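You operate a simulated robot arm through the tools that you are given. There is no shell and no other tool.

The job below is to be done with a simulated robot arm. You get a single attempt, and the scene is never put back.

Task
Press the wheel with the blue hub on to the axle in the press.
Fine: slide in, one stroke of the hand lever with fingers clear of the ram, lever ends up, slide out again. Where these are worked on the way, their far stop is far enough and under half their travel is too little: press slide.
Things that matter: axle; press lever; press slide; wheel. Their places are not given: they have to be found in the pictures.

The check looks at the end state, three seconds after you hand in, the way a careful person would. Anything else that was tipped, shoved, dropped, spilled or broken makes it a failure.

Robot
A 7-joint arm with a two-finger parallel gripper, fixed in place. Base frame: the origin is at the foot of the arm, x ahead of it, y to its left, z up; the work surface is at about z = 760. Units: mm, degrees, N and s.
With the tool pointing down near the work surface it reaches from about 360 to 780 mm from the base axis. Its first joint turns from -143.0 to 143.0 degrees. Payload 3 kg.
The TCP is the grasp point between the finger pads, 30 mm short of the fingertips. In the tool frame z runs along the fingers and y along their closing line. The gripper opens to 110 mm. The fingers are 20 mm wide and 10 mm thick; the gripper's body (48 by 112 mm) begins 55 mm behind the TCP.
Orientation is that of the tool frame in the base frame, as [roll, pitch, yaw] about the fixed x, y, z axes, in that order (R = Rz(yaw) Ry(pitch) Rx(roll)). With the fingers straight down and closing along the base's y, the tool's x points along the base's -x, its y along +y and its z along -z.

Tools
- The arm moves only by the tool step_arm. Its argument "increments" is a list that holds one entry, the list of rows, each a list of 7 numbers: the turn, a rotation vector about the base's x, y, z in degrees, then the shift along the base's x, y, z in mm, then the gripper command, from -1 (shut) to 1 (fully open), values between in proportion. In form: [[[ax, ay, az, dx, dy, dz, jaw], ...]]. A call has 1 to 20 rows; each row shifts and turns the commanded pose from where the row before left it. Rows are played at 5 a second. More than 50 mm and 8.6 degrees between two rows, or a gripper value outside its range, and nothing of the call is played. A pose out of reach is approached as far as the arm can. The call stops where the force on the tool passes 90 N (or 10 N more than at its start, if that is more) or the arm is blocked; 0.2 s more then pass. The fingers move at their own pace (about 153 mm/s each) and stop on an object; they squeeze with about 34 N. The grip force told is the motor's: it shows also when the fingers shut on nothing. Time passes only in rows, and 0.2 s behind the last, so rows that do not move let the fingers close. It gives the time, the measured TCP pose, the force on the tool (base axes), the opening and the grip force at its end, in the units of the frame above (readings bear some noise), with the torque about the TCP (base axes, N m) and any sound that the robot's microphone picked up, and new pictures: "pictures" is both (left out), scene, wrist or none.
- Cameras (640 x 400 px; columns grow to the right, rows downward): "scene" is fixed at [216.5, 490.3, 1374.6]; the picture's right is [-0.84, -0.54, 0.00], its down [-0.18, 0.27, -0.95] and it looks along [0.52, -0.79, -0.32] (base axes); focal length 339 px, centre (320, 200). "wrist" rides on the gripper at [72, 17, -103] in the tool frame; the picture's right is [-0.23, 0.97, 0.00], its down [-0.76, -0.18, -0.62] and it looks along [-0.61, -0.14, 0.78] (tool axes); focal length 222 px, centre (320, 200).
- raise_lower(by): slides the trunk up (or, below 0, down) by that many mm; the arm rides with it, the base frame stays. It gives what a move gives, with no picture.
- point_at(camera, pixels): for up to 12 pixels [column, row] of the newest picture of that camera ("zoom" is the newest enlarged one), the place [x, y, z] in the base frame of the surface seen there, good to about 3 mm, but the place of the scene camera against the robot may be out by one fixed shift of up to 18 mm in any direction. No time passes.
- zoom(camera, box): a new picture of the part [left, top, right, bottom] of that camera's present view, enlarged. No time passes.
- job_done(): hands the job in; it is judged then, once.

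Open the gripper and draw the arm clear of the work before you hand the job in, unless the task says otherwise.

The tools are called after "Request:" as name(argument=value, ...) on one line, values as JSON. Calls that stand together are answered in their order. step_arm: Moves the arm, as the interface text tells. Its arguments: {"type":"object","properties":{"increments":{"type":"array","items":{"type":"array","items":{"type":"array","items":{"type":"number"}}}},"pictures":{"type":"string","enum":["both","scene","wrist","none"]}},"required":["increments"]} The other tools are called the same way: raise_lower (by) slides the trunk up or down; point_at (camera, pixels) gives the place of the surface under pixels of a picture; zoom (camera, box) takes an enlarged picture of a part of a camera's view; job_done () hands the job in.

At the start:

```text
time: 0.0
eef_pos: [504.7, 4.4, 1269.0]
orientation: [-180.0, 0.0, -180.0]
ft_force: [0.8, 0.1, -0.4]
torque: [0.02, -0.02, 0.01]
width: 110.0
grasp_force: 0.1
trunk travel left (down, up): [-400.0, 90.0]
```

scene: 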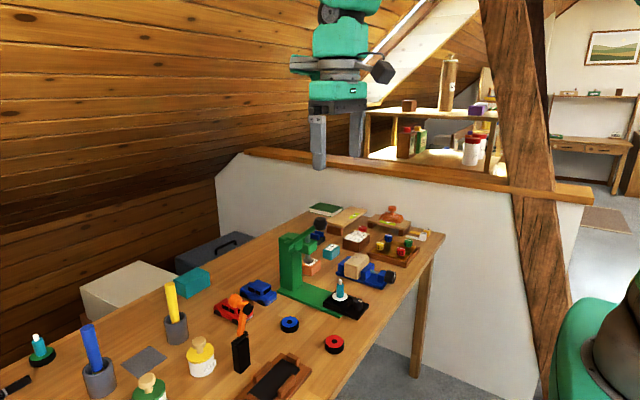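
wrist: 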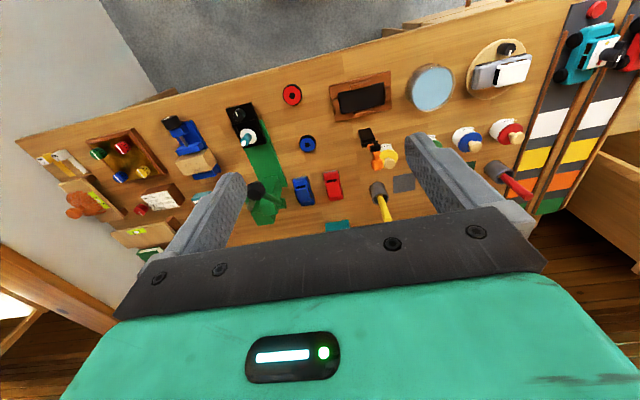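

The scene shows a green press near (305,270), a black slide with an axle at (343,295), a blue-hub wheel at (289,324) and a red-hub wheel at (334,344). I'll zoom in on these to see the details.

Request:
zoom(camera="scene", box=[240, 200, 400, 360])

Request:
zoom(camera="wrist", box=[200, 70, 360, 240])

```text
2.50 times, centred on (320, 280) of scene
```

zoom: 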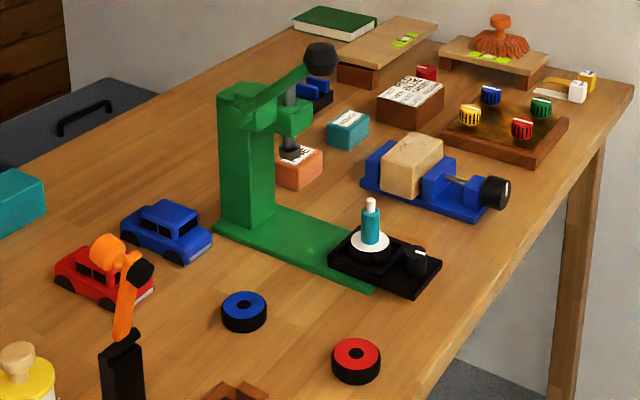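

```text
2.35 times, centred on (280, 155) of wrist
```

zoom: 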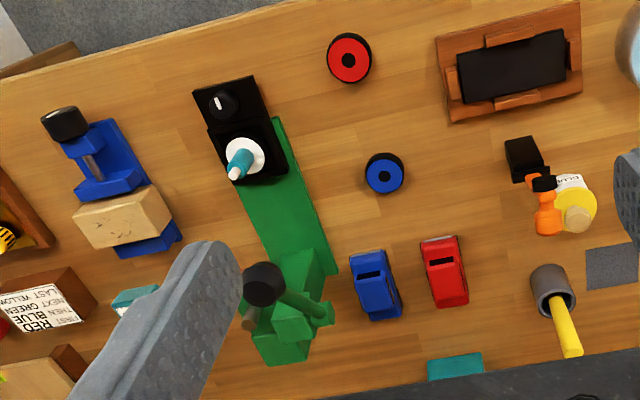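

I'll get the 3D places of the wheel, axle, slide knob, press lever and base from the wrist zoom.

Request:
point_at(camera="zoom", pixels=[[384, 176], [372, 172], [396, 170], [384, 158], [234, 173], [245, 155], [262, 150], [225, 100], [264, 282], [300, 305], [325, 315], [290, 220]])

Request:
point_at(camera="wrist", pixels=[[307, 144], [292, 95], [245, 140], [240, 112], [256, 190]])

Request:
point_at(camera="scene", pixels=[[289, 320], [289, 325], [332, 281], [332, 299], [344, 301], [320, 223], [290, 240], [313, 262], [312, 255], [302, 242], [315, 300], [270, 310]])

```text
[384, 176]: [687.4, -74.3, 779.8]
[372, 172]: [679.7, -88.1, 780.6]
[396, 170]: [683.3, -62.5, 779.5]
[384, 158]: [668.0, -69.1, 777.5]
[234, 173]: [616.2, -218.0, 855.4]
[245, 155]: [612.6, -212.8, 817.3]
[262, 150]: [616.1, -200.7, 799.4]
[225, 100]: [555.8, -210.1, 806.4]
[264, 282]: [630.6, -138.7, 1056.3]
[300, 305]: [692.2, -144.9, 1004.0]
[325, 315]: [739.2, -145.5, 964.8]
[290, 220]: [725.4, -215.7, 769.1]
```

```text
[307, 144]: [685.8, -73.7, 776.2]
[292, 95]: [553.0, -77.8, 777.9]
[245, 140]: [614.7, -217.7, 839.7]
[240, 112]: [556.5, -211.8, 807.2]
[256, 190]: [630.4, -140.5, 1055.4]
```

```text
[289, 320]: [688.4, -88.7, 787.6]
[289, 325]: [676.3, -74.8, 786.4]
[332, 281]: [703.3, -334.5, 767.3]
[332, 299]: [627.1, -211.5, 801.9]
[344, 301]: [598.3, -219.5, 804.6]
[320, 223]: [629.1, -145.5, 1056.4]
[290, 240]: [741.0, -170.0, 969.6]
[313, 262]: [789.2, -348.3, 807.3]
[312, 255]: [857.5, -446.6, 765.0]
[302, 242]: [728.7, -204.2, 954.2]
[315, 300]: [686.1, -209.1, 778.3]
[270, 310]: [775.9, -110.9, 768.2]
```

Now a closer look at the press head, ram and slide rails.

Request:
zoom(camera="scene", box=[270, 205, 370, 325])

Request:
zoom(camera="scene", box=[270, 210, 330, 270])

```text
3.33 times, centred on (320, 265) of scene
```

zoom: 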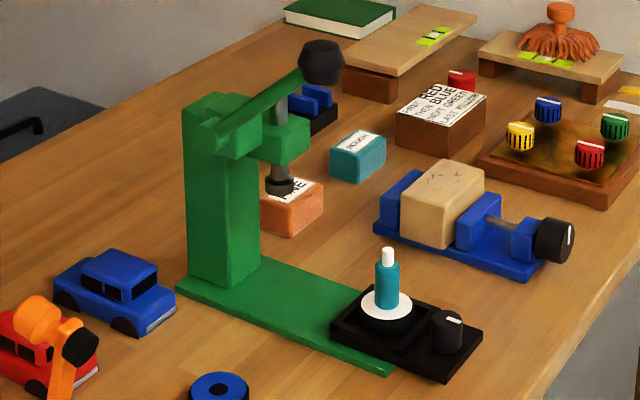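

```text
6.67 times, centred on (300, 240) of scene
```

zoom: 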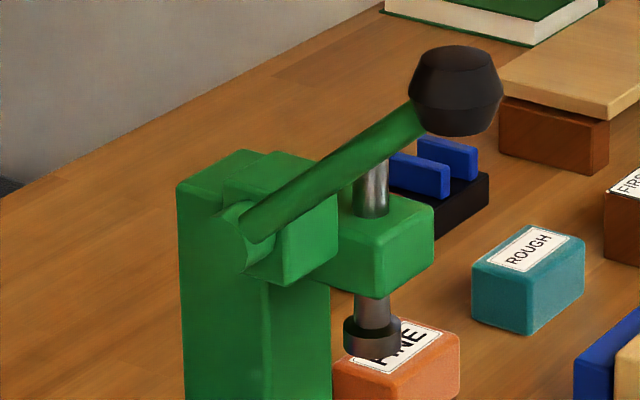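

I'll measure the ram, head and lever from this 6.67x zoom.

Request:
point_at(camera="zoom", pixels=[[371, 190], [371, 320], [371, 345], [256, 230], [330, 170], [400, 120], [456, 60], [456, 100], [385, 260], [220, 320], [300, 340], [430, 230]])

Request:
point_at(camera="scene", pixels=[[300, 288], [330, 308], [340, 318], [383, 304], [373, 313], [344, 284], [354, 304], [341, 280], [289, 316], [289, 331]])

```text
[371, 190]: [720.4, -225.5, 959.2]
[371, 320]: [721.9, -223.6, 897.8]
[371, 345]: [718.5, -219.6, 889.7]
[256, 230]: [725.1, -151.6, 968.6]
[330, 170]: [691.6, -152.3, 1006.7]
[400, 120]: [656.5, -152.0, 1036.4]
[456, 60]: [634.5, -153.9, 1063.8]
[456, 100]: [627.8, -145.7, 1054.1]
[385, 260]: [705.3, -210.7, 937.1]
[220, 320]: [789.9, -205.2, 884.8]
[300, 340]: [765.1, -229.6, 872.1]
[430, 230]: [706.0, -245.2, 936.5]
```

```text
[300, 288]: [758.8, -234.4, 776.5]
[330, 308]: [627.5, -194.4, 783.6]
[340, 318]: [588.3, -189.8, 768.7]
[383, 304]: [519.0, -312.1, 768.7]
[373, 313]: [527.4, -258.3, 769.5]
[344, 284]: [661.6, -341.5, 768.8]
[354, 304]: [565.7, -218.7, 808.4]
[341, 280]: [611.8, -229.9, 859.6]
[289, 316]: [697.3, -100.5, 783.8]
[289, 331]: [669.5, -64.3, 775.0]
```

The wheel sits near (683,-75) with its top at about z 779. The axle is near (614,-217), the ram near (720,-228) and the lever knob near (637,-146,1045), close to the approach to the axle. I'll lean the tool away from the lever and go in for a closer look at the wheel.

Request:
step_arm(increments=[[[0, 0, -7, 10, -5, -40, 1], [0, 0, -7, 10, -5, -40, 1], [0, 0, -7, 10, -5, -40, 1], [0, 0, -7, 10, -5, -40, 1], [0, 0, -7, 10, -5, -40, 1], [-4.3, -6.14, 0, 10, 0, -30, 1], [-4.3, -6.14, 0, 10, 0, -30, 1], [-4.3, -6.14, 0, 10, 0, -30, 1], [-4.3, -6.14, 0, 10, 0, -20, 1], [0, 0, 0, 0, 0, 0, 1]]])

```text
time: 2.2
eef_pos: [595.4, -19.2, 960.6]
orientation: [179.9, 30.2, 144.9]
ft_force: [0.6, 0.2, 0.0]
torque: [0.0, 0.01, -0.01]
width: 110.2
grasp_force: 0.0
trunk travel left (down, up): [-400.0, 90.0]
```

scene: 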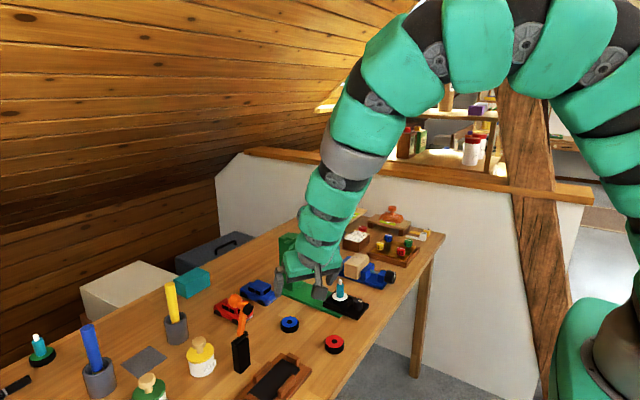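
wrist: 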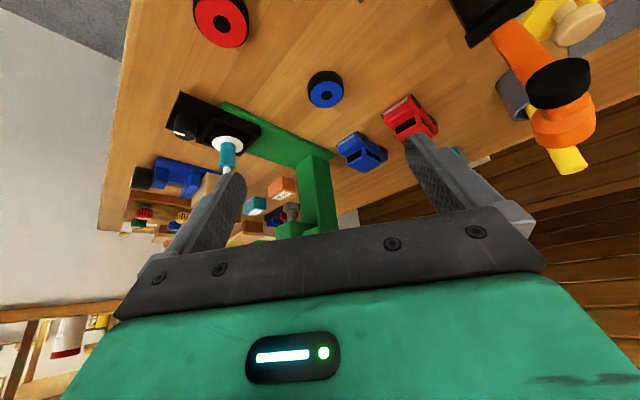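

The wheel now shows at (326,89), the axle at (228,150), the slide knob at (184,128) and the press column at (318,195). I'll zoom in and measure.

Request:
zoom(camera="wrist", box=[280, 50, 380, 120])

Request:
zoom(camera="wrist", box=[150, 80, 250, 180])

Request:
point_at(camera="wrist", pixels=[[326, 95], [318, 91], [334, 90], [326, 84], [311, 95], [341, 90], [326, 105], [326, 78], [231, 143], [217, 143], [241, 145], [181, 122]])

```text
5.71 times, centred on (330, 85) of wrist
```

zoom: 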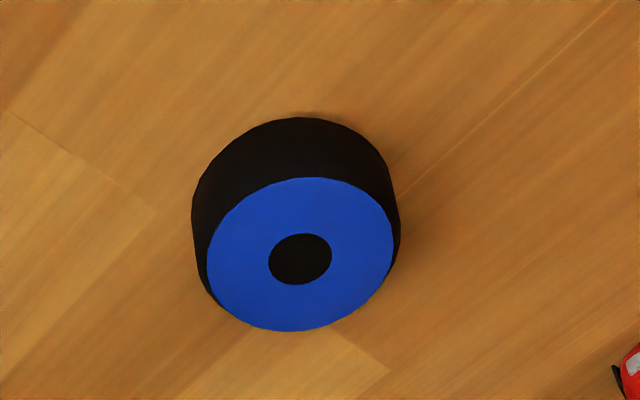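

```text
4.00 times, centred on (200, 130) of wrist
```

zoom: 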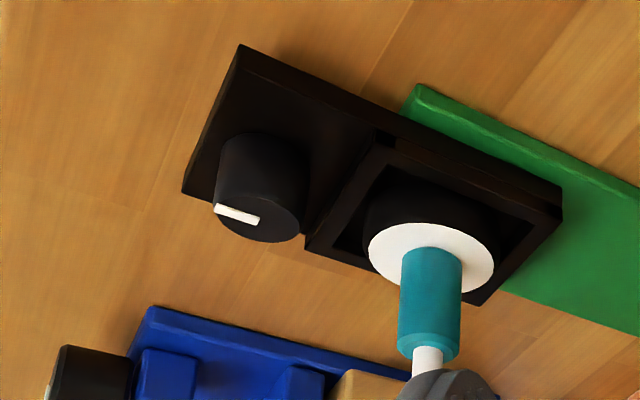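

```text
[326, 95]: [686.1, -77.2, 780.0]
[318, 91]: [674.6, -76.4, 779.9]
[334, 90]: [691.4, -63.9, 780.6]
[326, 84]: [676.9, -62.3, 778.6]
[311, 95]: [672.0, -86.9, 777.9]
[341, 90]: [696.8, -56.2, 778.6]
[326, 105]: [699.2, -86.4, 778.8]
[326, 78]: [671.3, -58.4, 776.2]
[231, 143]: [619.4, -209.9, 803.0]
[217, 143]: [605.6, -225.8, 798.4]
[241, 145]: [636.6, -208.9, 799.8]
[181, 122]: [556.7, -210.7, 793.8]
```

The wheel's centre is near (686,-75), about 44 mm across with a hole of about 13 mm. The axle has a thin white pilot tip over a thicker teal shaft. I'll narrow the jaws to about 70 mm and come down along the tool axis to just above the wheel.

Request:
step_arm(increments=[[[0, 0, 0, 15, -10, -30, 0.3], [0, 0, 0, 15, -10, -30, 0.3], [0, 0, 0, 13, -9, -25, 0.3], [0, 0, 0, 12, -8, -20, 0.3], [0, 0, 0, 0, 0, 0, 0.3]]])

```text
time: 3.4
eef_pos: [648.8, -57.6, 853.0]
orientation: [-179.8, 29.9, 144.9]
ft_force: [-0.4, 0.3, -0.2]
torque: [-0.01, 0.01, -0.01]
width: 71.4
grasp_force: 0.1
trunk travel left (down, up): [-400.0, 90.0]
```

scene: 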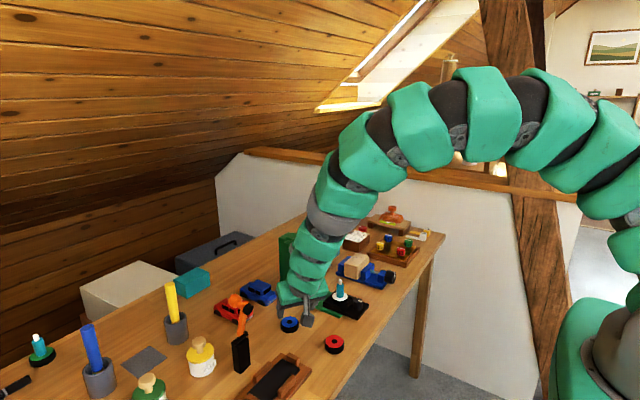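
wrist: 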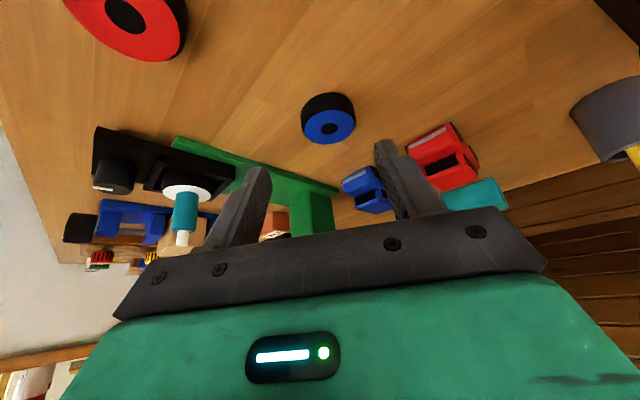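

The wheel hole is at (329,126). I'll check its place from here.

Request:
zoom(camera="wrist", box=[280, 80, 380, 160])

Request:
point_at(camera="wrist", pixels=[[329, 126], [306, 127], [353, 122], [330, 143], [329, 112], [371, 197], [346, 178], [420, 150]])

```text
5.00 times, centred on (330, 120) of wrist
```

zoom: 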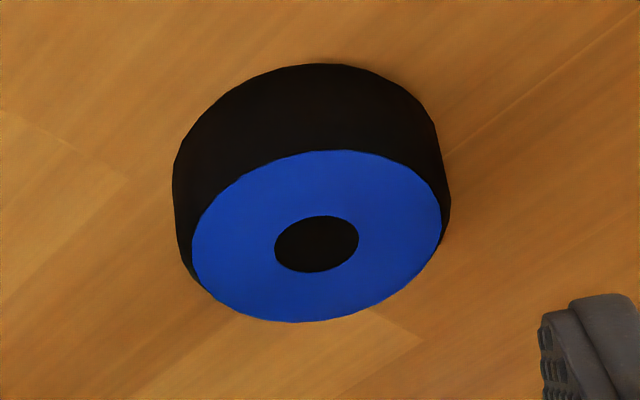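

```text
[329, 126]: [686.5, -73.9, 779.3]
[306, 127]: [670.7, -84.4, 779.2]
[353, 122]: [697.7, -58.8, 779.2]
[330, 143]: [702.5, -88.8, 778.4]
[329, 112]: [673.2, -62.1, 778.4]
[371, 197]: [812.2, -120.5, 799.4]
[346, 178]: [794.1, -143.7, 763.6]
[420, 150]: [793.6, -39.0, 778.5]
```

The wheel centre works out at about (688,-75). I'll come down around it with the fingertips just off the table, then check before closing.

Request:
step_arm(increments=[[[0, 0, 0, 10, 0, -10, 0.3], [0, 0, 0, 9, -4, -17, 0.3], [0, 0, 0, 7, -4, -16, 0.3], [0, 0, 0, 6.3, -4.2, -15, 0.3], [0, 0, 0, 0, 0, 0, 0.3]]])

```text
time: 4.6
eef_pos: [680.3, -67.5, 795.3]
orientation: [180.0, 29.9, 145.0]
ft_force: [-0.5, 0.1, -0.1]
torque: [-0.02, -0.01, -0.02]
width: 71.4
grasp_force: 0.1
trunk travel left (down, up): [-400.0, 90.0]
```

scene: 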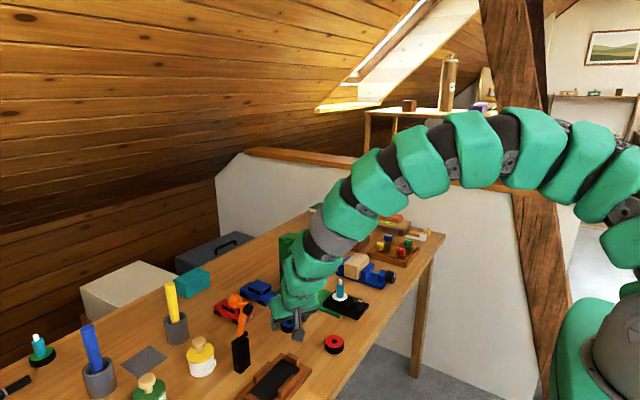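
wrist: 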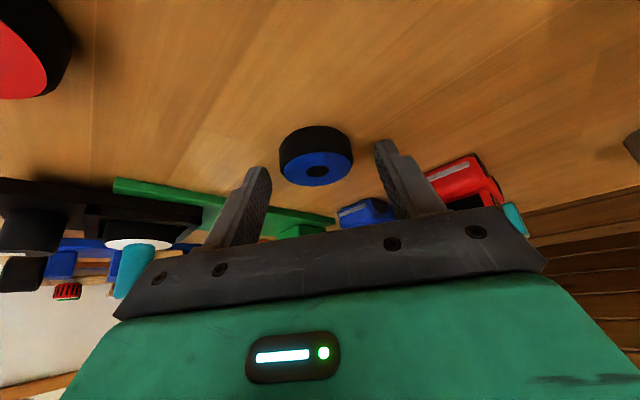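

The wheel hole at (317,171) works out at (687,-74), which lies between the fingers. I'm closing on it.

Request:
step_arm(increments=[[[0, 0, 0, 0, 0, -0.5, -0.1], [0, 0, 0, 0, 0, 0, -1], [0, 0, 0, 0, 0, 0, -1], [0, 0, 0, 0, 0, 0, -1]]])

```text
time: 5.6
eef_pos: [680.0, -66.6, 795.4]
orientation: [-179.9, 30.0, 145.0]
ft_force: [0.3, 0.3, 1.1]
torque: [-0.04, 0.03, -0.02]
width: 45.8
grasp_force: 34.5
trunk travel left (down, up): [-400.0, 90.0]
```

scene: 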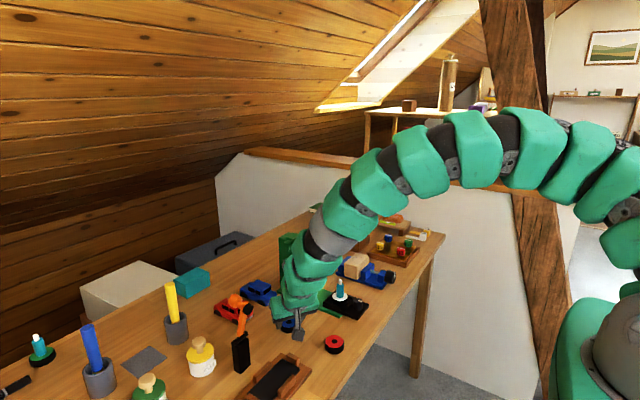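
wrist: 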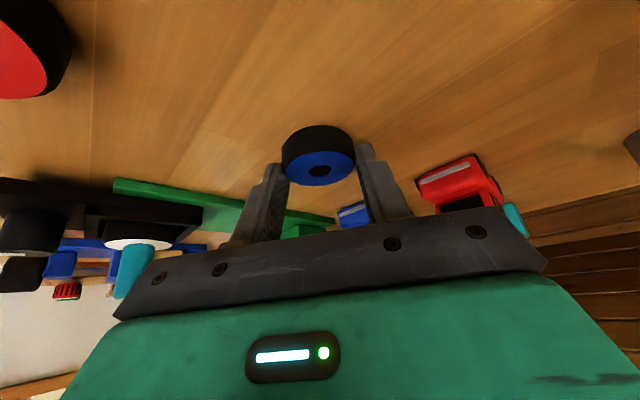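

It's gripped at 45.8 mm wide with 34.5 N. I'll lift it straight up and back, away from the press, then look.

Request:
step_arm(increments=[[[0, 0, 0, 0, 0, 10, -1], [0, 0, 0, 0, 0, 20, -1], [0, 0, 0, -5, 3, 30, -1], [0, 0, 0, -10, 7, 30, -1], [0, 0, 0, -10, 7, 30, -1], [0, 0, 0, 0, 0, 0, -1]]])

```text
time: 7.0
eef_pos: [652.9, -52.7, 913.5]
orientation: [180.0, 30.0, 145.0]
ft_force: [-0.1, 0.8, 0.4]
torque: [-0.03, -0.06, 0.01]
width: 46.2
grasp_force: 34.3
trunk travel left (down, up): [-400.0, 90.0]
```

scene: 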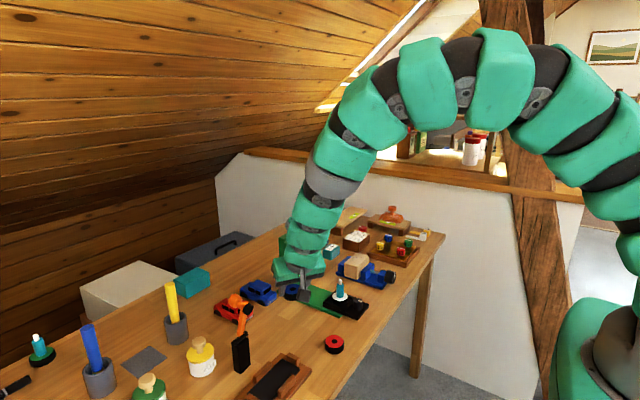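
wrist: 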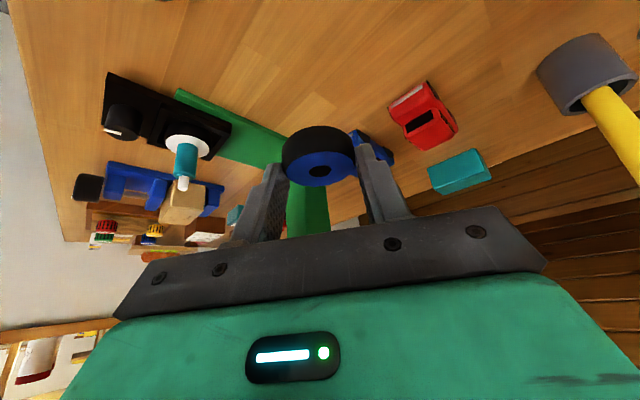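

The wheel came up level, with its hole at (319,171). Now I'll zoom in on the axle at (184,165) and on the held wheel to measure both.

Request:
zoom(camera="wrist", box=[140, 110, 240, 210])

Request:
zoom(camera="wrist", box=[260, 110, 400, 250])

Request:
point_at(camera="wrist", pixels=[[183, 185], [183, 179], [185, 160], [187, 150], [172, 140], [204, 143], [188, 135], [319, 171], [310, 172], [328, 170]])

```text
4.00 times, centred on (190, 160) of wrist
```

zoom: 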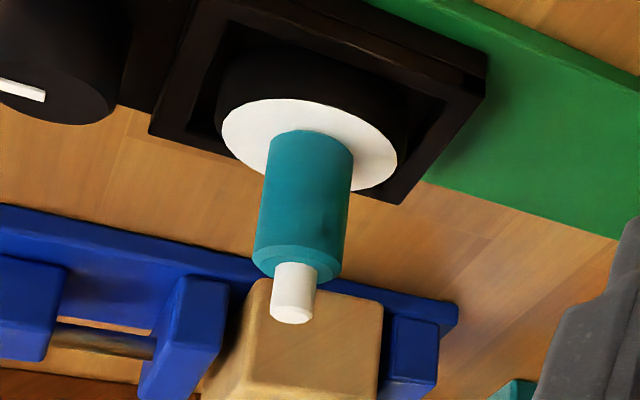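

```text
2.86 times, centred on (330, 180) of wrist
```

zoom: 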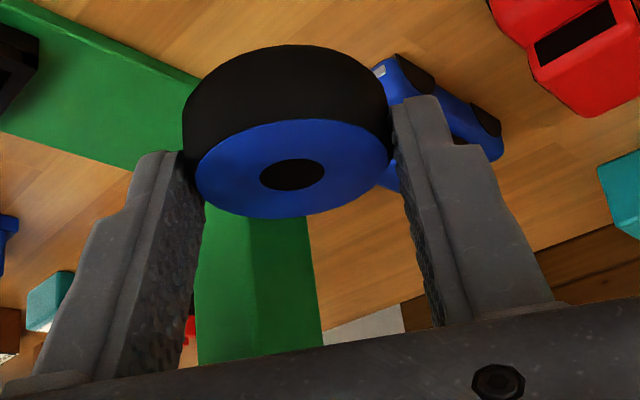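

```text
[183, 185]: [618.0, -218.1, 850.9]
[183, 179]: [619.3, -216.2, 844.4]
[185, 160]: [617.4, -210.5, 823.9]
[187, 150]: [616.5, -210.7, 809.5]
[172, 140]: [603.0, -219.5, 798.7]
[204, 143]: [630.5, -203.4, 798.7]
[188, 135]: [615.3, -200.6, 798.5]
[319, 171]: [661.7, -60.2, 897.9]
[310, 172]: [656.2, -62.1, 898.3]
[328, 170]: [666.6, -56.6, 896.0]
```

The axle centre comes out at about (620,-217), with the washer at z 799 and the pilot tip at z 854. I'll bring the wheel around in front of the lever knob, turning the tool so it leans straight back, and stop short of the axle to look.

Request:
step_arm(increments=[[[0, 0, 7, -25, 0, 10, -1], [0, 0, 7, -25, -10, 10, -1], [0, 0, 7, -25, -20, 10, -1], [0, 0, 7, -15, -35, 10, -1], [0, 0, 7, 0, -40, 0, -1], [0, 0, 0, 0, -40, 0, -1], [0, 0, 0, 0, -20, 0, -1], [0, 0, 0, 0, 0, 0, -1]]])

```text
time: 8.8
eef_pos: [565.6, -216.9, 954.7]
orientation: [180.0, 29.8, -179.9]
ft_force: [-0.3, 0.8, -0.2]
torque: [-0.03, -0.04, -0.03]
width: 45.9
grasp_force: 34.4
trunk travel left (down, up): [-400.0, 90.0]
```

scene: 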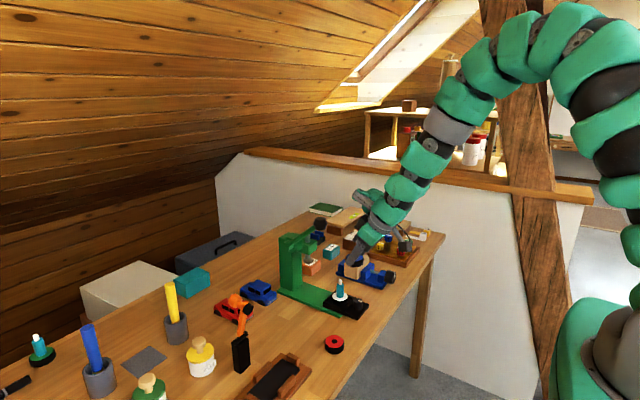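
wrist: 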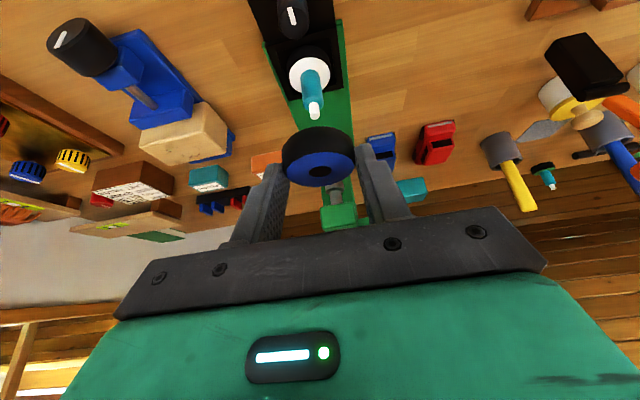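

The axle tip shows at (314,110), with the wheel hole at (319,171). I'll zoom in on both to align them.

Request:
zoom(camera="wrist", box=[270, 40, 370, 120])

Request:
zoom(camera="wrist", box=[270, 115, 370, 195])

Request:
zoom(camera="scene", box=[270, 200, 430, 330])

Request:
point_at(camera="wrist", pixels=[[313, 112], [312, 95], [309, 75], [291, 74], [328, 74], [309, 60], [319, 171], [319, 180]])

```text
5.00 times, centred on (320, 80) of wrist
```

zoom: 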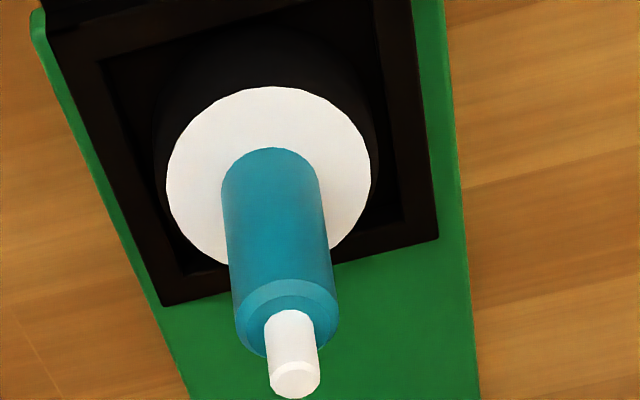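

```text
5.00 times, centred on (320, 155) of wrist
```

zoom: 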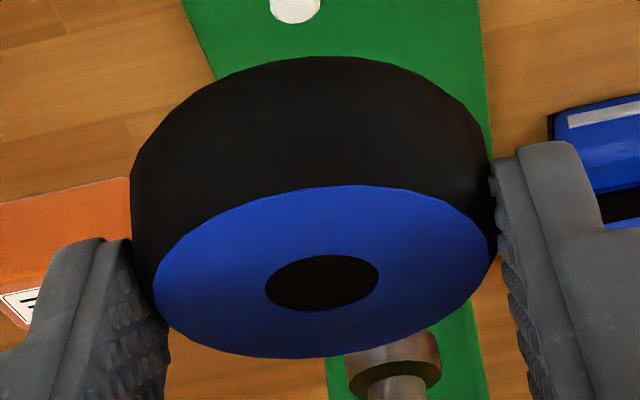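

```text
3.08 times, centred on (350, 265) of scene
```

zoom: 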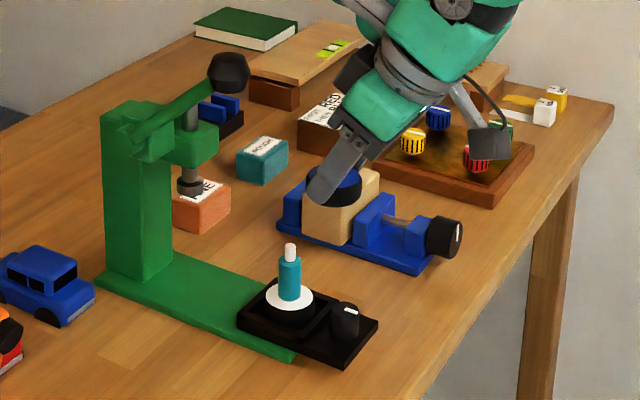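

```text
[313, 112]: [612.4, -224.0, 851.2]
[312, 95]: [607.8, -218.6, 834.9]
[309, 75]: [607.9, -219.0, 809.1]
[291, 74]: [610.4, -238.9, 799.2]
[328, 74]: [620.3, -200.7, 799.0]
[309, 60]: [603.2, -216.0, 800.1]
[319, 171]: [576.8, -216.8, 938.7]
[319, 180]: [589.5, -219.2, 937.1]
```

The geometry gives the axle at TCP+(53.9,-2.9) and the held hole at TCP+(10.9,0.6), with the shoulder at z 838 and the tip at z 853.5. I'll move over the axle, keeping the wheel bottom about 13 mm above the tip.

Request:
step_arm(increments=[[[0, 0, 0, 12, -3.45, -10, -1], [0, 0, 0, 12, 0, -14, -1], [0, 0, 0, 12, 0, -14, -1], [0, 0, 0, 7, 0, -12, -1], [0, 0, 0, 0, 0, 0, -1]]])

```text
time: 10.0
eef_pos: [609.0, -220.7, 905.5]
orientation: [-180.0, 30.0, 180.0]
ft_force: [-0.3, -0.9, -0.1]
torque: [-0.02, 0.02, 0.01]
width: 46.0
grasp_force: 33.9
trunk travel left (down, up): [-400.0, 90.0]
```

scene: 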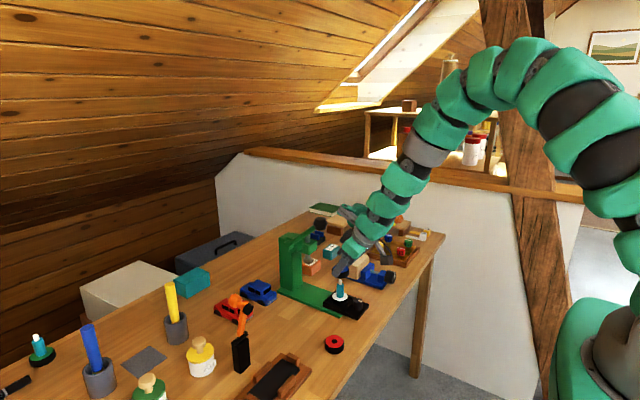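
wrist: 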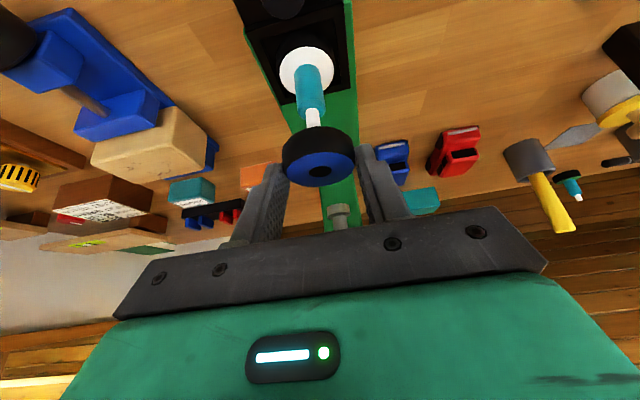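

Request:
zoom(camera="wrist", box=[270, 30, 370, 110])

Request:
zoom(camera="wrist", box=[270, 100, 370, 200])

Request:
zoom(camera="scene", box=[300, 240, 380, 320])

```text
5.00 times, centred on (320, 70) of wrist
```

zoom: 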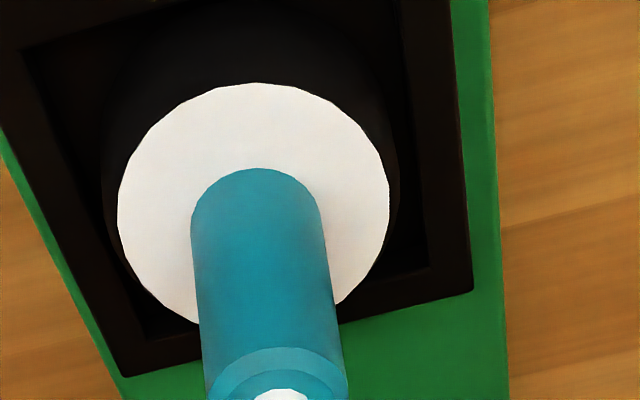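

```text
4.00 times, centred on (320, 150) of wrist
```

zoom: 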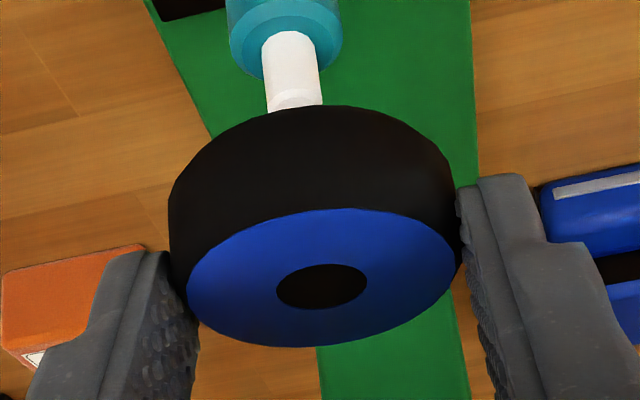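

```text
5.00 times, centred on (340, 280) of scene
```

zoom: 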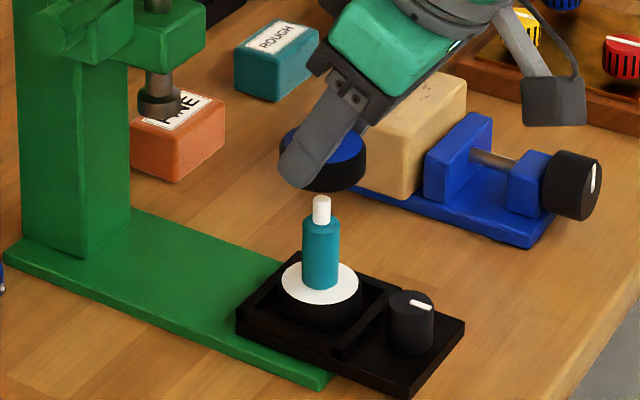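

The hole (TCP+10.9,+0.55) and axle (TCP+10..11.6,+0.1..0.4) line up to within about 0.5 mm, and the scene view agrees. I'm lowering gently over the pilot tip.

Request:
step_arm(increments=[[[0, 0, 0, 0, 0, -5, -1], [0, 0, 0, 0, 0, -5, -1], [0, 0, 0, 0, 0, -5, -1], [0, 0, 0, 0, 0, -4, -1], [0, 0, 0, 0, 0, -4, -1], [0, 0, 0, 0, 0, -3, -1], [0, 0, 0, 0, 0, 0, -1]]])

```text
time: 11.6
eef_pos: [609.0, -220.0, 880.4]
orientation: [-179.9, 30.0, -180.0]
ft_force: [0.1, -0.4, -0.7]
torque: [0.0, 0.0, 0.0]
width: 45.6
grasp_force: 34.0
trunk travel left (down, up): [-400.0, 90.0]
```

scene: 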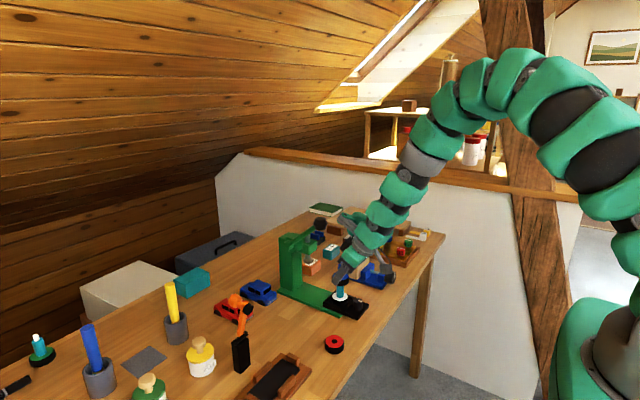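
wrist: 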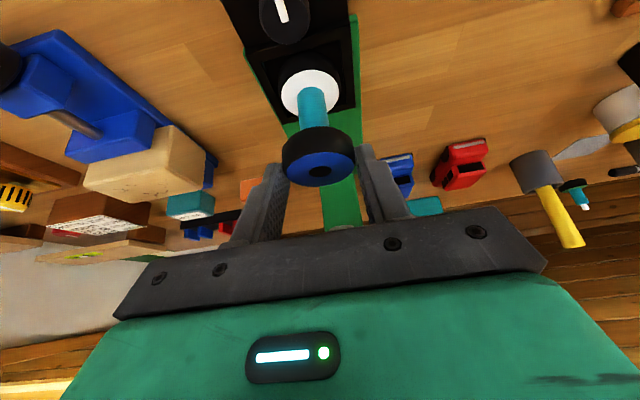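

No contact force, and the tip should now be inside the hole. I'll zoom to confirm.

Request:
zoom(camera="wrist", box=[270, 100, 370, 200])

Request:
zoom(camera="scene", box=[310, 250, 380, 320])

```text
4.00 times, centred on (320, 150) of wrist
```

zoom: 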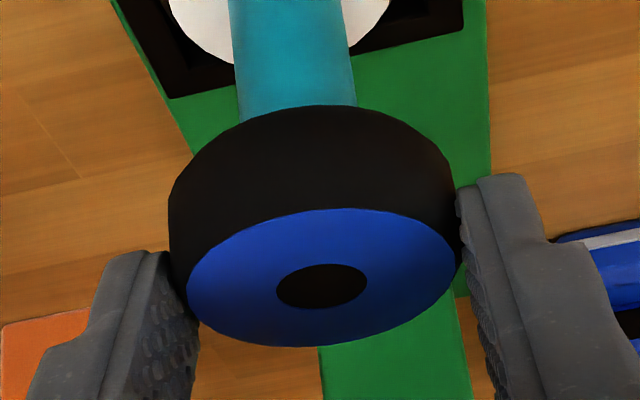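

```text
5.71 times, centred on (345, 285) of scene
```

zoom: 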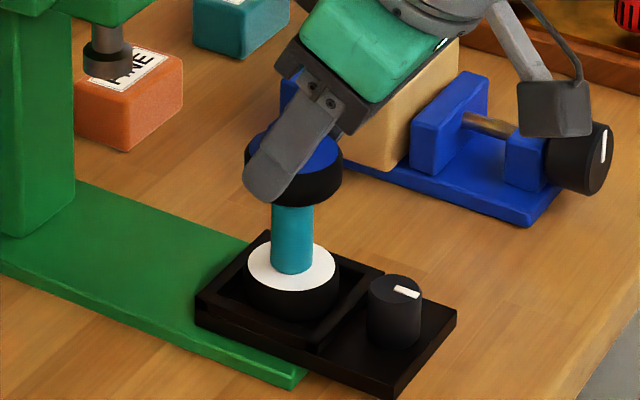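

The pilot tip is hidden inside the wheel with no sideways load. I'm lowering the last few millimetres onto the shoulder in small steps.

Request:
step_arm(increments=[[[0, 0, 0, 0, 0, -1.5, -1], [0, 0, 0, 0, 0, -1.5, -1], [0, 0, 0, 0, 0, -1.5, -1], [0, 0, 0, 0, 0, -1, -1], [0, 0, 0, 0, 0, 0, -1]]], pictures="none")

```text
time: 12.8
eef_pos: [609.2, -220.6, 873.8]
orientation: [-180.0, 30.0, 179.9]
ft_force: [0.3, -0.7, -0.5]
torque: [-0.01, 0.02, 0.01]
width: 46.2
grasp_force: 34.2
trunk travel left (down, up): [-400.0, 90.0]
```

Request:
step_arm(increments=[[[0, 0, 0, 0, 0, -1, -1], [0, 0, 0, 0, 0, -1, -1], [0, 0, 0, 0, 0, 0, -1]]])

```text
time: 13.6
eef_pos: [609.9, -221.1, 872.1]
orientation: [180.0, 30.1, -180.0]
ft_force: [0.2, 3.6, 11.6]
torque: [0.24, -0.18, 0.05]
width: 46.0
grasp_force: 34.2
trunk travel left (down, up): [-400.0, 90.0]
```

scene: 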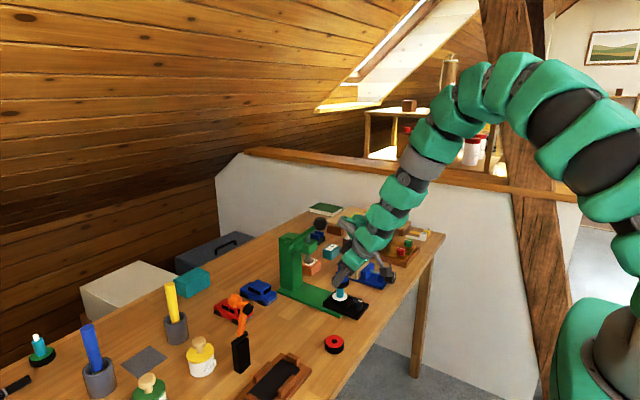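
wrist: 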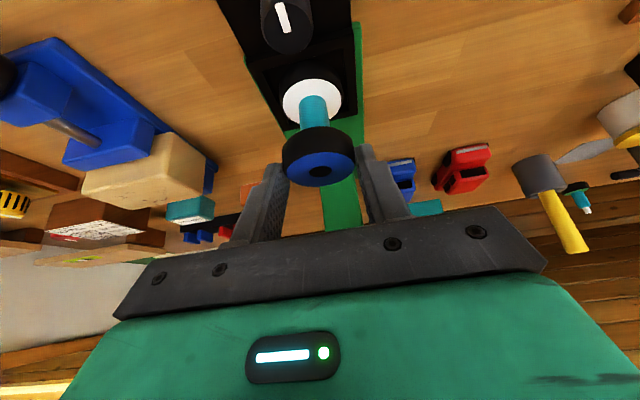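

The wheel met the shoulder with 11.6 N of contact at the expected height. I'll ease off half a millimetre and open the fingers gradually.

Request:
step_arm(increments=[[[0, 0, 0, 0, 0, 0.8, -1], [0, 0, 0, 0, 0, 0, -1], [0, 0, 0, 0, 0, 0, -0.12], [0, 0, 0, 0, 0, 0, -0.05], [0, 0, 0, 0, 0, 0, 0.05], [0, 0, 0, 0, 0, 0, 0.2], [0, 0, 0, 0, 0, 0, 0.3], [0, 0, 0, 0, 0, 0, 0.3]]])

```text
time: 15.4
eef_pos: [608.3, -221.1, 873.1]
orientation: [179.9, 29.9, -179.9]
ft_force: [0.3, 0.2, 0.0]
torque: [0.01, -0.01, 0.0]
width: 71.7
grasp_force: 0.2
trunk travel left (down, up): [-400.0, 90.0]
```

scene: 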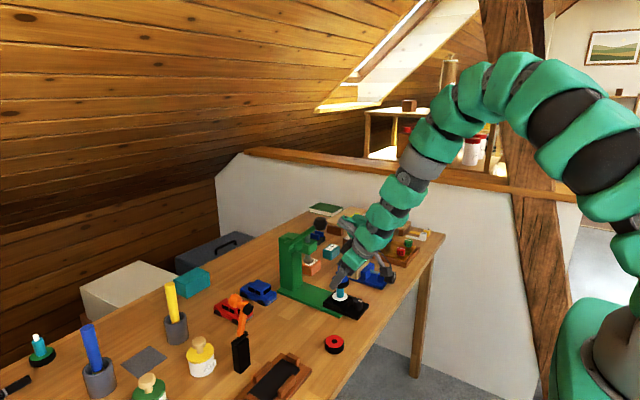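
wrist: 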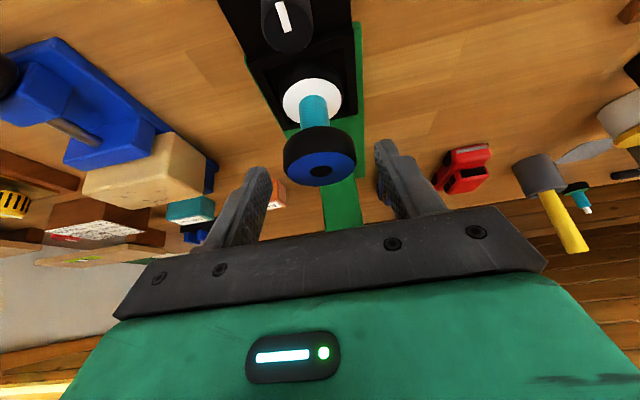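

The wheel stays upright on the axle at (318,158) with zero force. I'm backing straight out along the tool axis.

Request:
step_arm(increments=[[[0, 0, 0, -5, 0, 8.66, 0.3], [0, 0, 0, -10, 0, 17.3, 0.3], [0, 0, 0, -15, 0, 26, 0.3], [0, 0, 0, -15, 0, 26, 0.3], [0, 0, 0, -15, 0, 26, 0.3], [0, 0, 0, 0, 0, 0, 0.3]]])

```text
time: 16.8
eef_pos: [550.9, -221.5, 977.5]
orientation: [180.0, 30.0, 179.9]
ft_force: [-0.5, -0.8, 0.6]
torque: [-0.01, 0.02, 0.04]
width: 71.5
grasp_force: 0.2
trunk travel left (down, up): [-400.0, 90.0]
```

scene: 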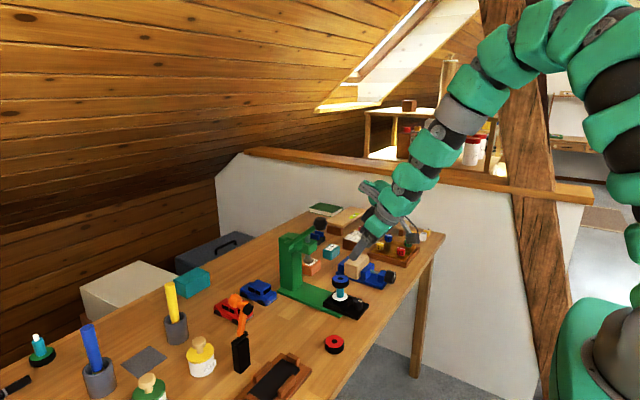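
wrist: 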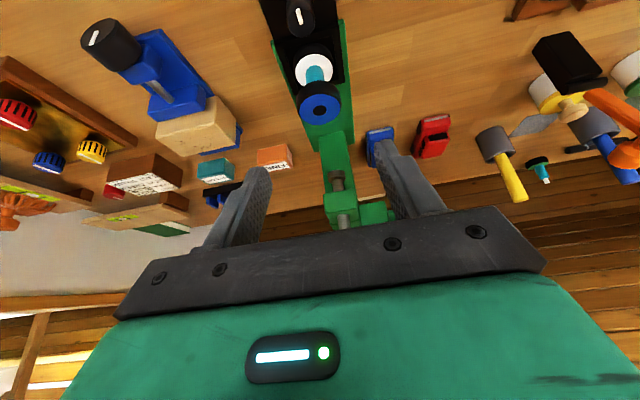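

Request:
zoom(camera="wrist", box=[250, 0, 410, 230])

Request:
zoom(camera="wrist", box=[260, 0, 380, 130])

Request:
zoom(camera="scene", box=[300, 250, 380, 330])

```text
1.74 times, centred on (330, 115) of wrist
```

zoom: 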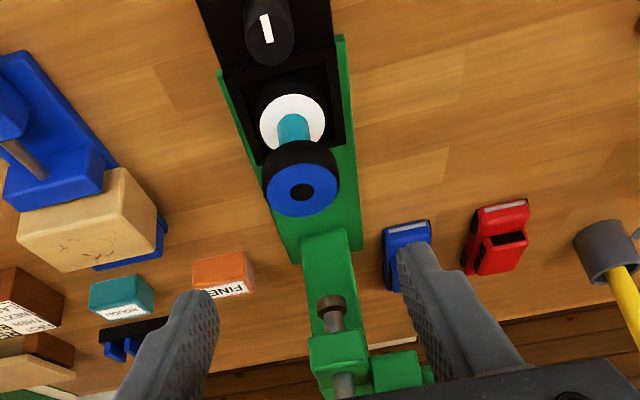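

```text
3.08 times, centred on (320, 65) of wrist
```

zoom: 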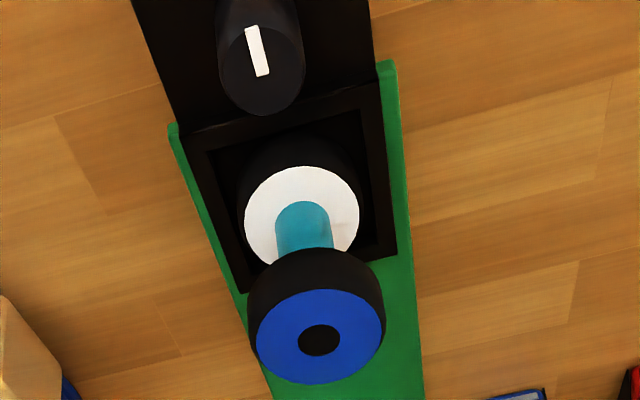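

```text
5.00 times, centred on (340, 290) of scene
```

zoom: 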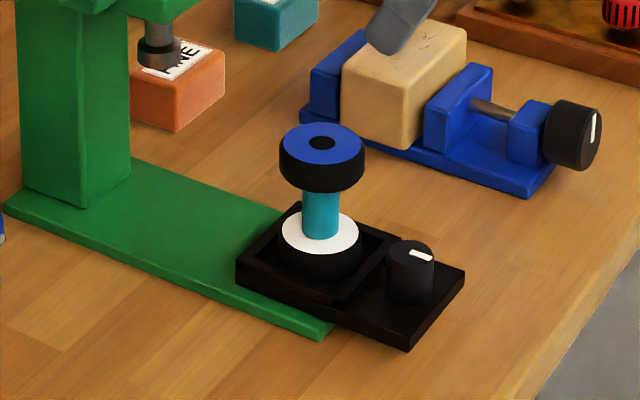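

The wheel sits level on the shoulder. Now I'll measure the slide knob and the direction of the press axis from the base edges.

Request:
point_at(camera="wrist", pixels=[[344, 25], [347, 60], [350, 100], [352, 130], [275, 50], [286, 85], [300, 25], [300, 15], [290, 15], [312, 15], [335, 185], [345, 218]])

Request:
point_at(camera="scene", pixels=[[354, 299], [354, 305], [351, 303], [358, 305], [340, 297], [332, 275], [340, 277]])

```text
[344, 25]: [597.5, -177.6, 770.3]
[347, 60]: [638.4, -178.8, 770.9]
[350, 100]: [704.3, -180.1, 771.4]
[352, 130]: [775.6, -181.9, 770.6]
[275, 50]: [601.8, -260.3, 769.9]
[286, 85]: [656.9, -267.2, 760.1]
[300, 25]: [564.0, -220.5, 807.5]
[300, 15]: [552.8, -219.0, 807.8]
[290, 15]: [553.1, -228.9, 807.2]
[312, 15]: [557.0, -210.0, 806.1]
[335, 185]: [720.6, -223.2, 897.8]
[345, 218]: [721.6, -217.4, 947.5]
```

```text
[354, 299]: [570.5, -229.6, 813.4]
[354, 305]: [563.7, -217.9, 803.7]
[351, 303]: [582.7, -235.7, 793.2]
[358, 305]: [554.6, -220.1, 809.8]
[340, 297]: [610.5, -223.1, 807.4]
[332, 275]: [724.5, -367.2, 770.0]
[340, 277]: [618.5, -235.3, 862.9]
```

The press axis runs almost along +x (-1.4°). I'll check the tray rim and plate heights around the slide knob before gripping it.

Request:
point_at(camera="wrist", pixels=[[310, 36], [300, 39], [325, 32], [290, 35], [325, 20], [330, 25], [285, 25], [281, 40], [338, 45], [320, 5], [281, 5], [336, 10]])

Request:
zoom(camera="wrist", box=[250, 0, 370, 60])

Request:
zoom(camera="scene", box=[325, 270, 375, 320])

```text
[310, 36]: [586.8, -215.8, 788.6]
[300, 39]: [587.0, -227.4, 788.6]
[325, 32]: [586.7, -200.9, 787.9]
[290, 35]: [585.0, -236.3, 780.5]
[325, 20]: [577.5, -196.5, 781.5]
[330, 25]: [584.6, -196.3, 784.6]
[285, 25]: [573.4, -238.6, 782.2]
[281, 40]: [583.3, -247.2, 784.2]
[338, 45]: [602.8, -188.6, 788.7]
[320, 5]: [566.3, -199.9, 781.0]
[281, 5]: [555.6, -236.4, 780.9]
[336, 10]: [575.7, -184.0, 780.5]
```

```text
5.33 times, centred on (310, 30) of wrist
```

zoom: 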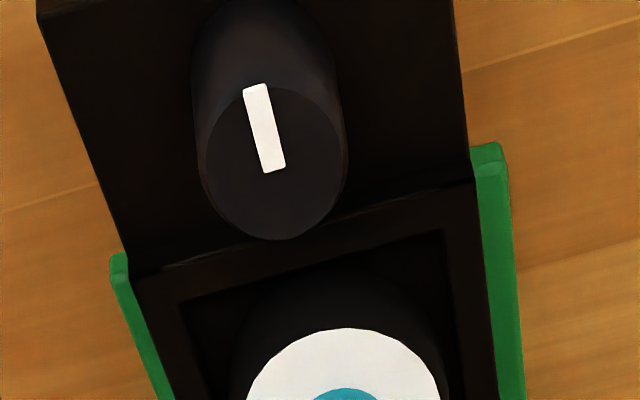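

```text
8.00 times, centred on (350, 295) of scene
```

zoom: 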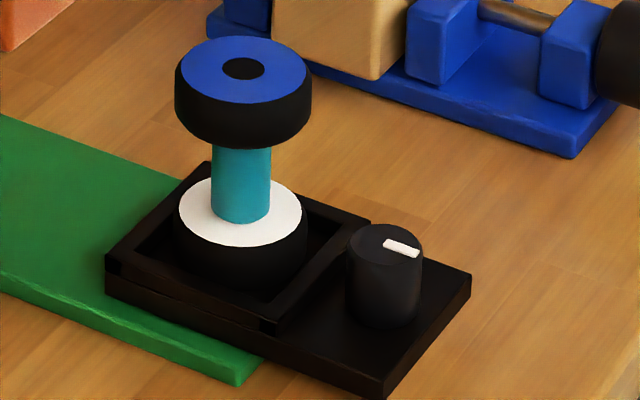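

The plate top is at z 781, the rim at 788.5 and the knob top at 807, with the knob centre at about TCP+(12,1). I'll come down partway above the knob and re-check.

Request:
step_arm(increments=[[[0, 0, 0, 0, 1, -25, 0.1], [0, 0, 0, 0, 0, -25, 0.1], [0, 0, 0, 0, 0, -25, 0.1], [0, 0, 0, 0, 0, -20, 0.1], [0, 0, 0, 0, 0, 0, 0.1]]])

```text
time: 18.0
eef_pos: [547.9, -218.5, 881.3]
orientation: [-180.0, 29.9, 180.0]
ft_force: [0.6, 0.1, -0.1]
torque: [-0.01, 0.03, 0.03]
width: 60.6
grasp_force: 0.1
trunk travel left (down, up): [-400.0, 90.0]
```

scene: 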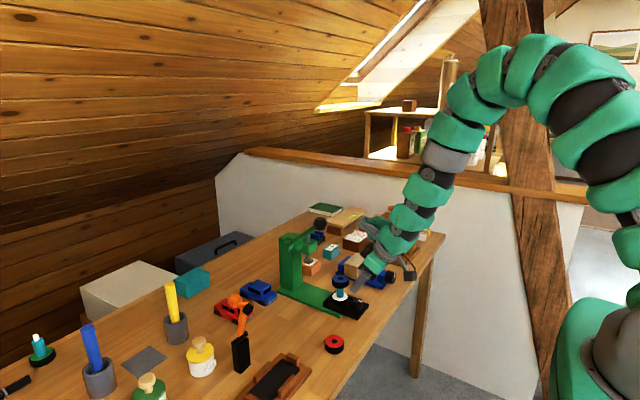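
wrist: 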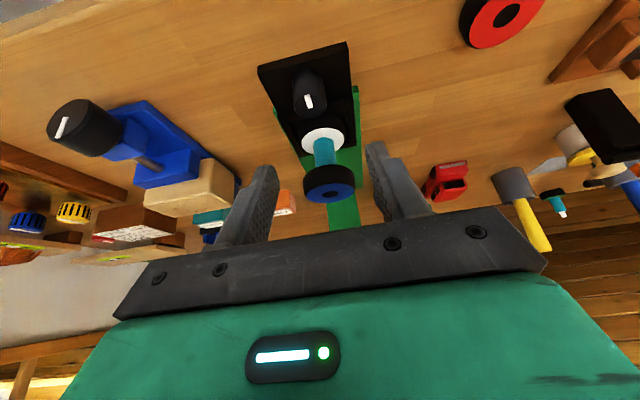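

Request:
zoom(camera="wrist", box=[260, 40, 360, 120])

Request:
point_at(camera="wrist", pixels=[[304, 108], [309, 112], [297, 104], [323, 100], [302, 62], [345, 55]])

```text
5.00 times, centred on (310, 80) of wrist
```

zoom: 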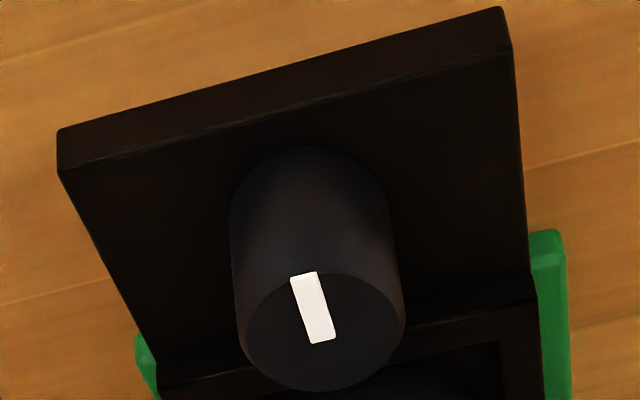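

```text
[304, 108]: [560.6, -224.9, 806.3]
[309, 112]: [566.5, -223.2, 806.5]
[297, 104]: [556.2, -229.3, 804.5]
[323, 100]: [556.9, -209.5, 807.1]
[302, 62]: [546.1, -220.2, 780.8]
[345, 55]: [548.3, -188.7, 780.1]
```

The knob centre is at about (561.6,-218.8). I'm descending around it and closing.

Request:
step_arm(increments=[[[0, 0, 0, 2, 0, -20, 0.1], [0, 0, 0, 2.5, 0, -20, 0.1], [0, 0, 0, 0, 0, -15, 0.1], [0, 0, 0, 0, 0, -10, 0.1], [0, 0, 0, 0, 0, 0, 0.1]]])

```text
time: 19.2
eef_pos: [552.9, -220.2, 818.1]
orientation: [180.0, 29.9, 180.0]
ft_force: [-0.1, -0.3, -0.6]
torque: [-0.02, -0.01, 0.01]
width: 60.5
grasp_force: 0.1
trunk travel left (down, up): [-400.0, 90.0]
```

scene: 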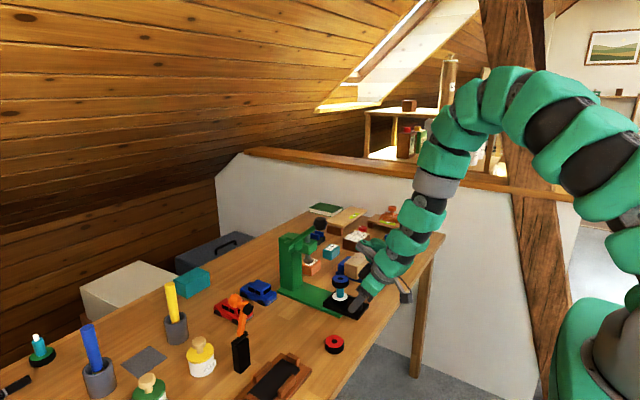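
wrist: 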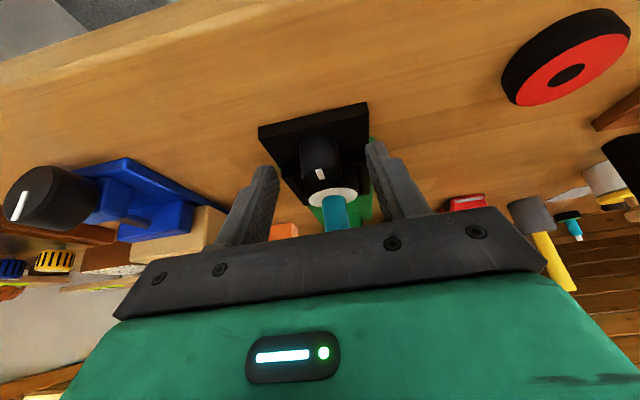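

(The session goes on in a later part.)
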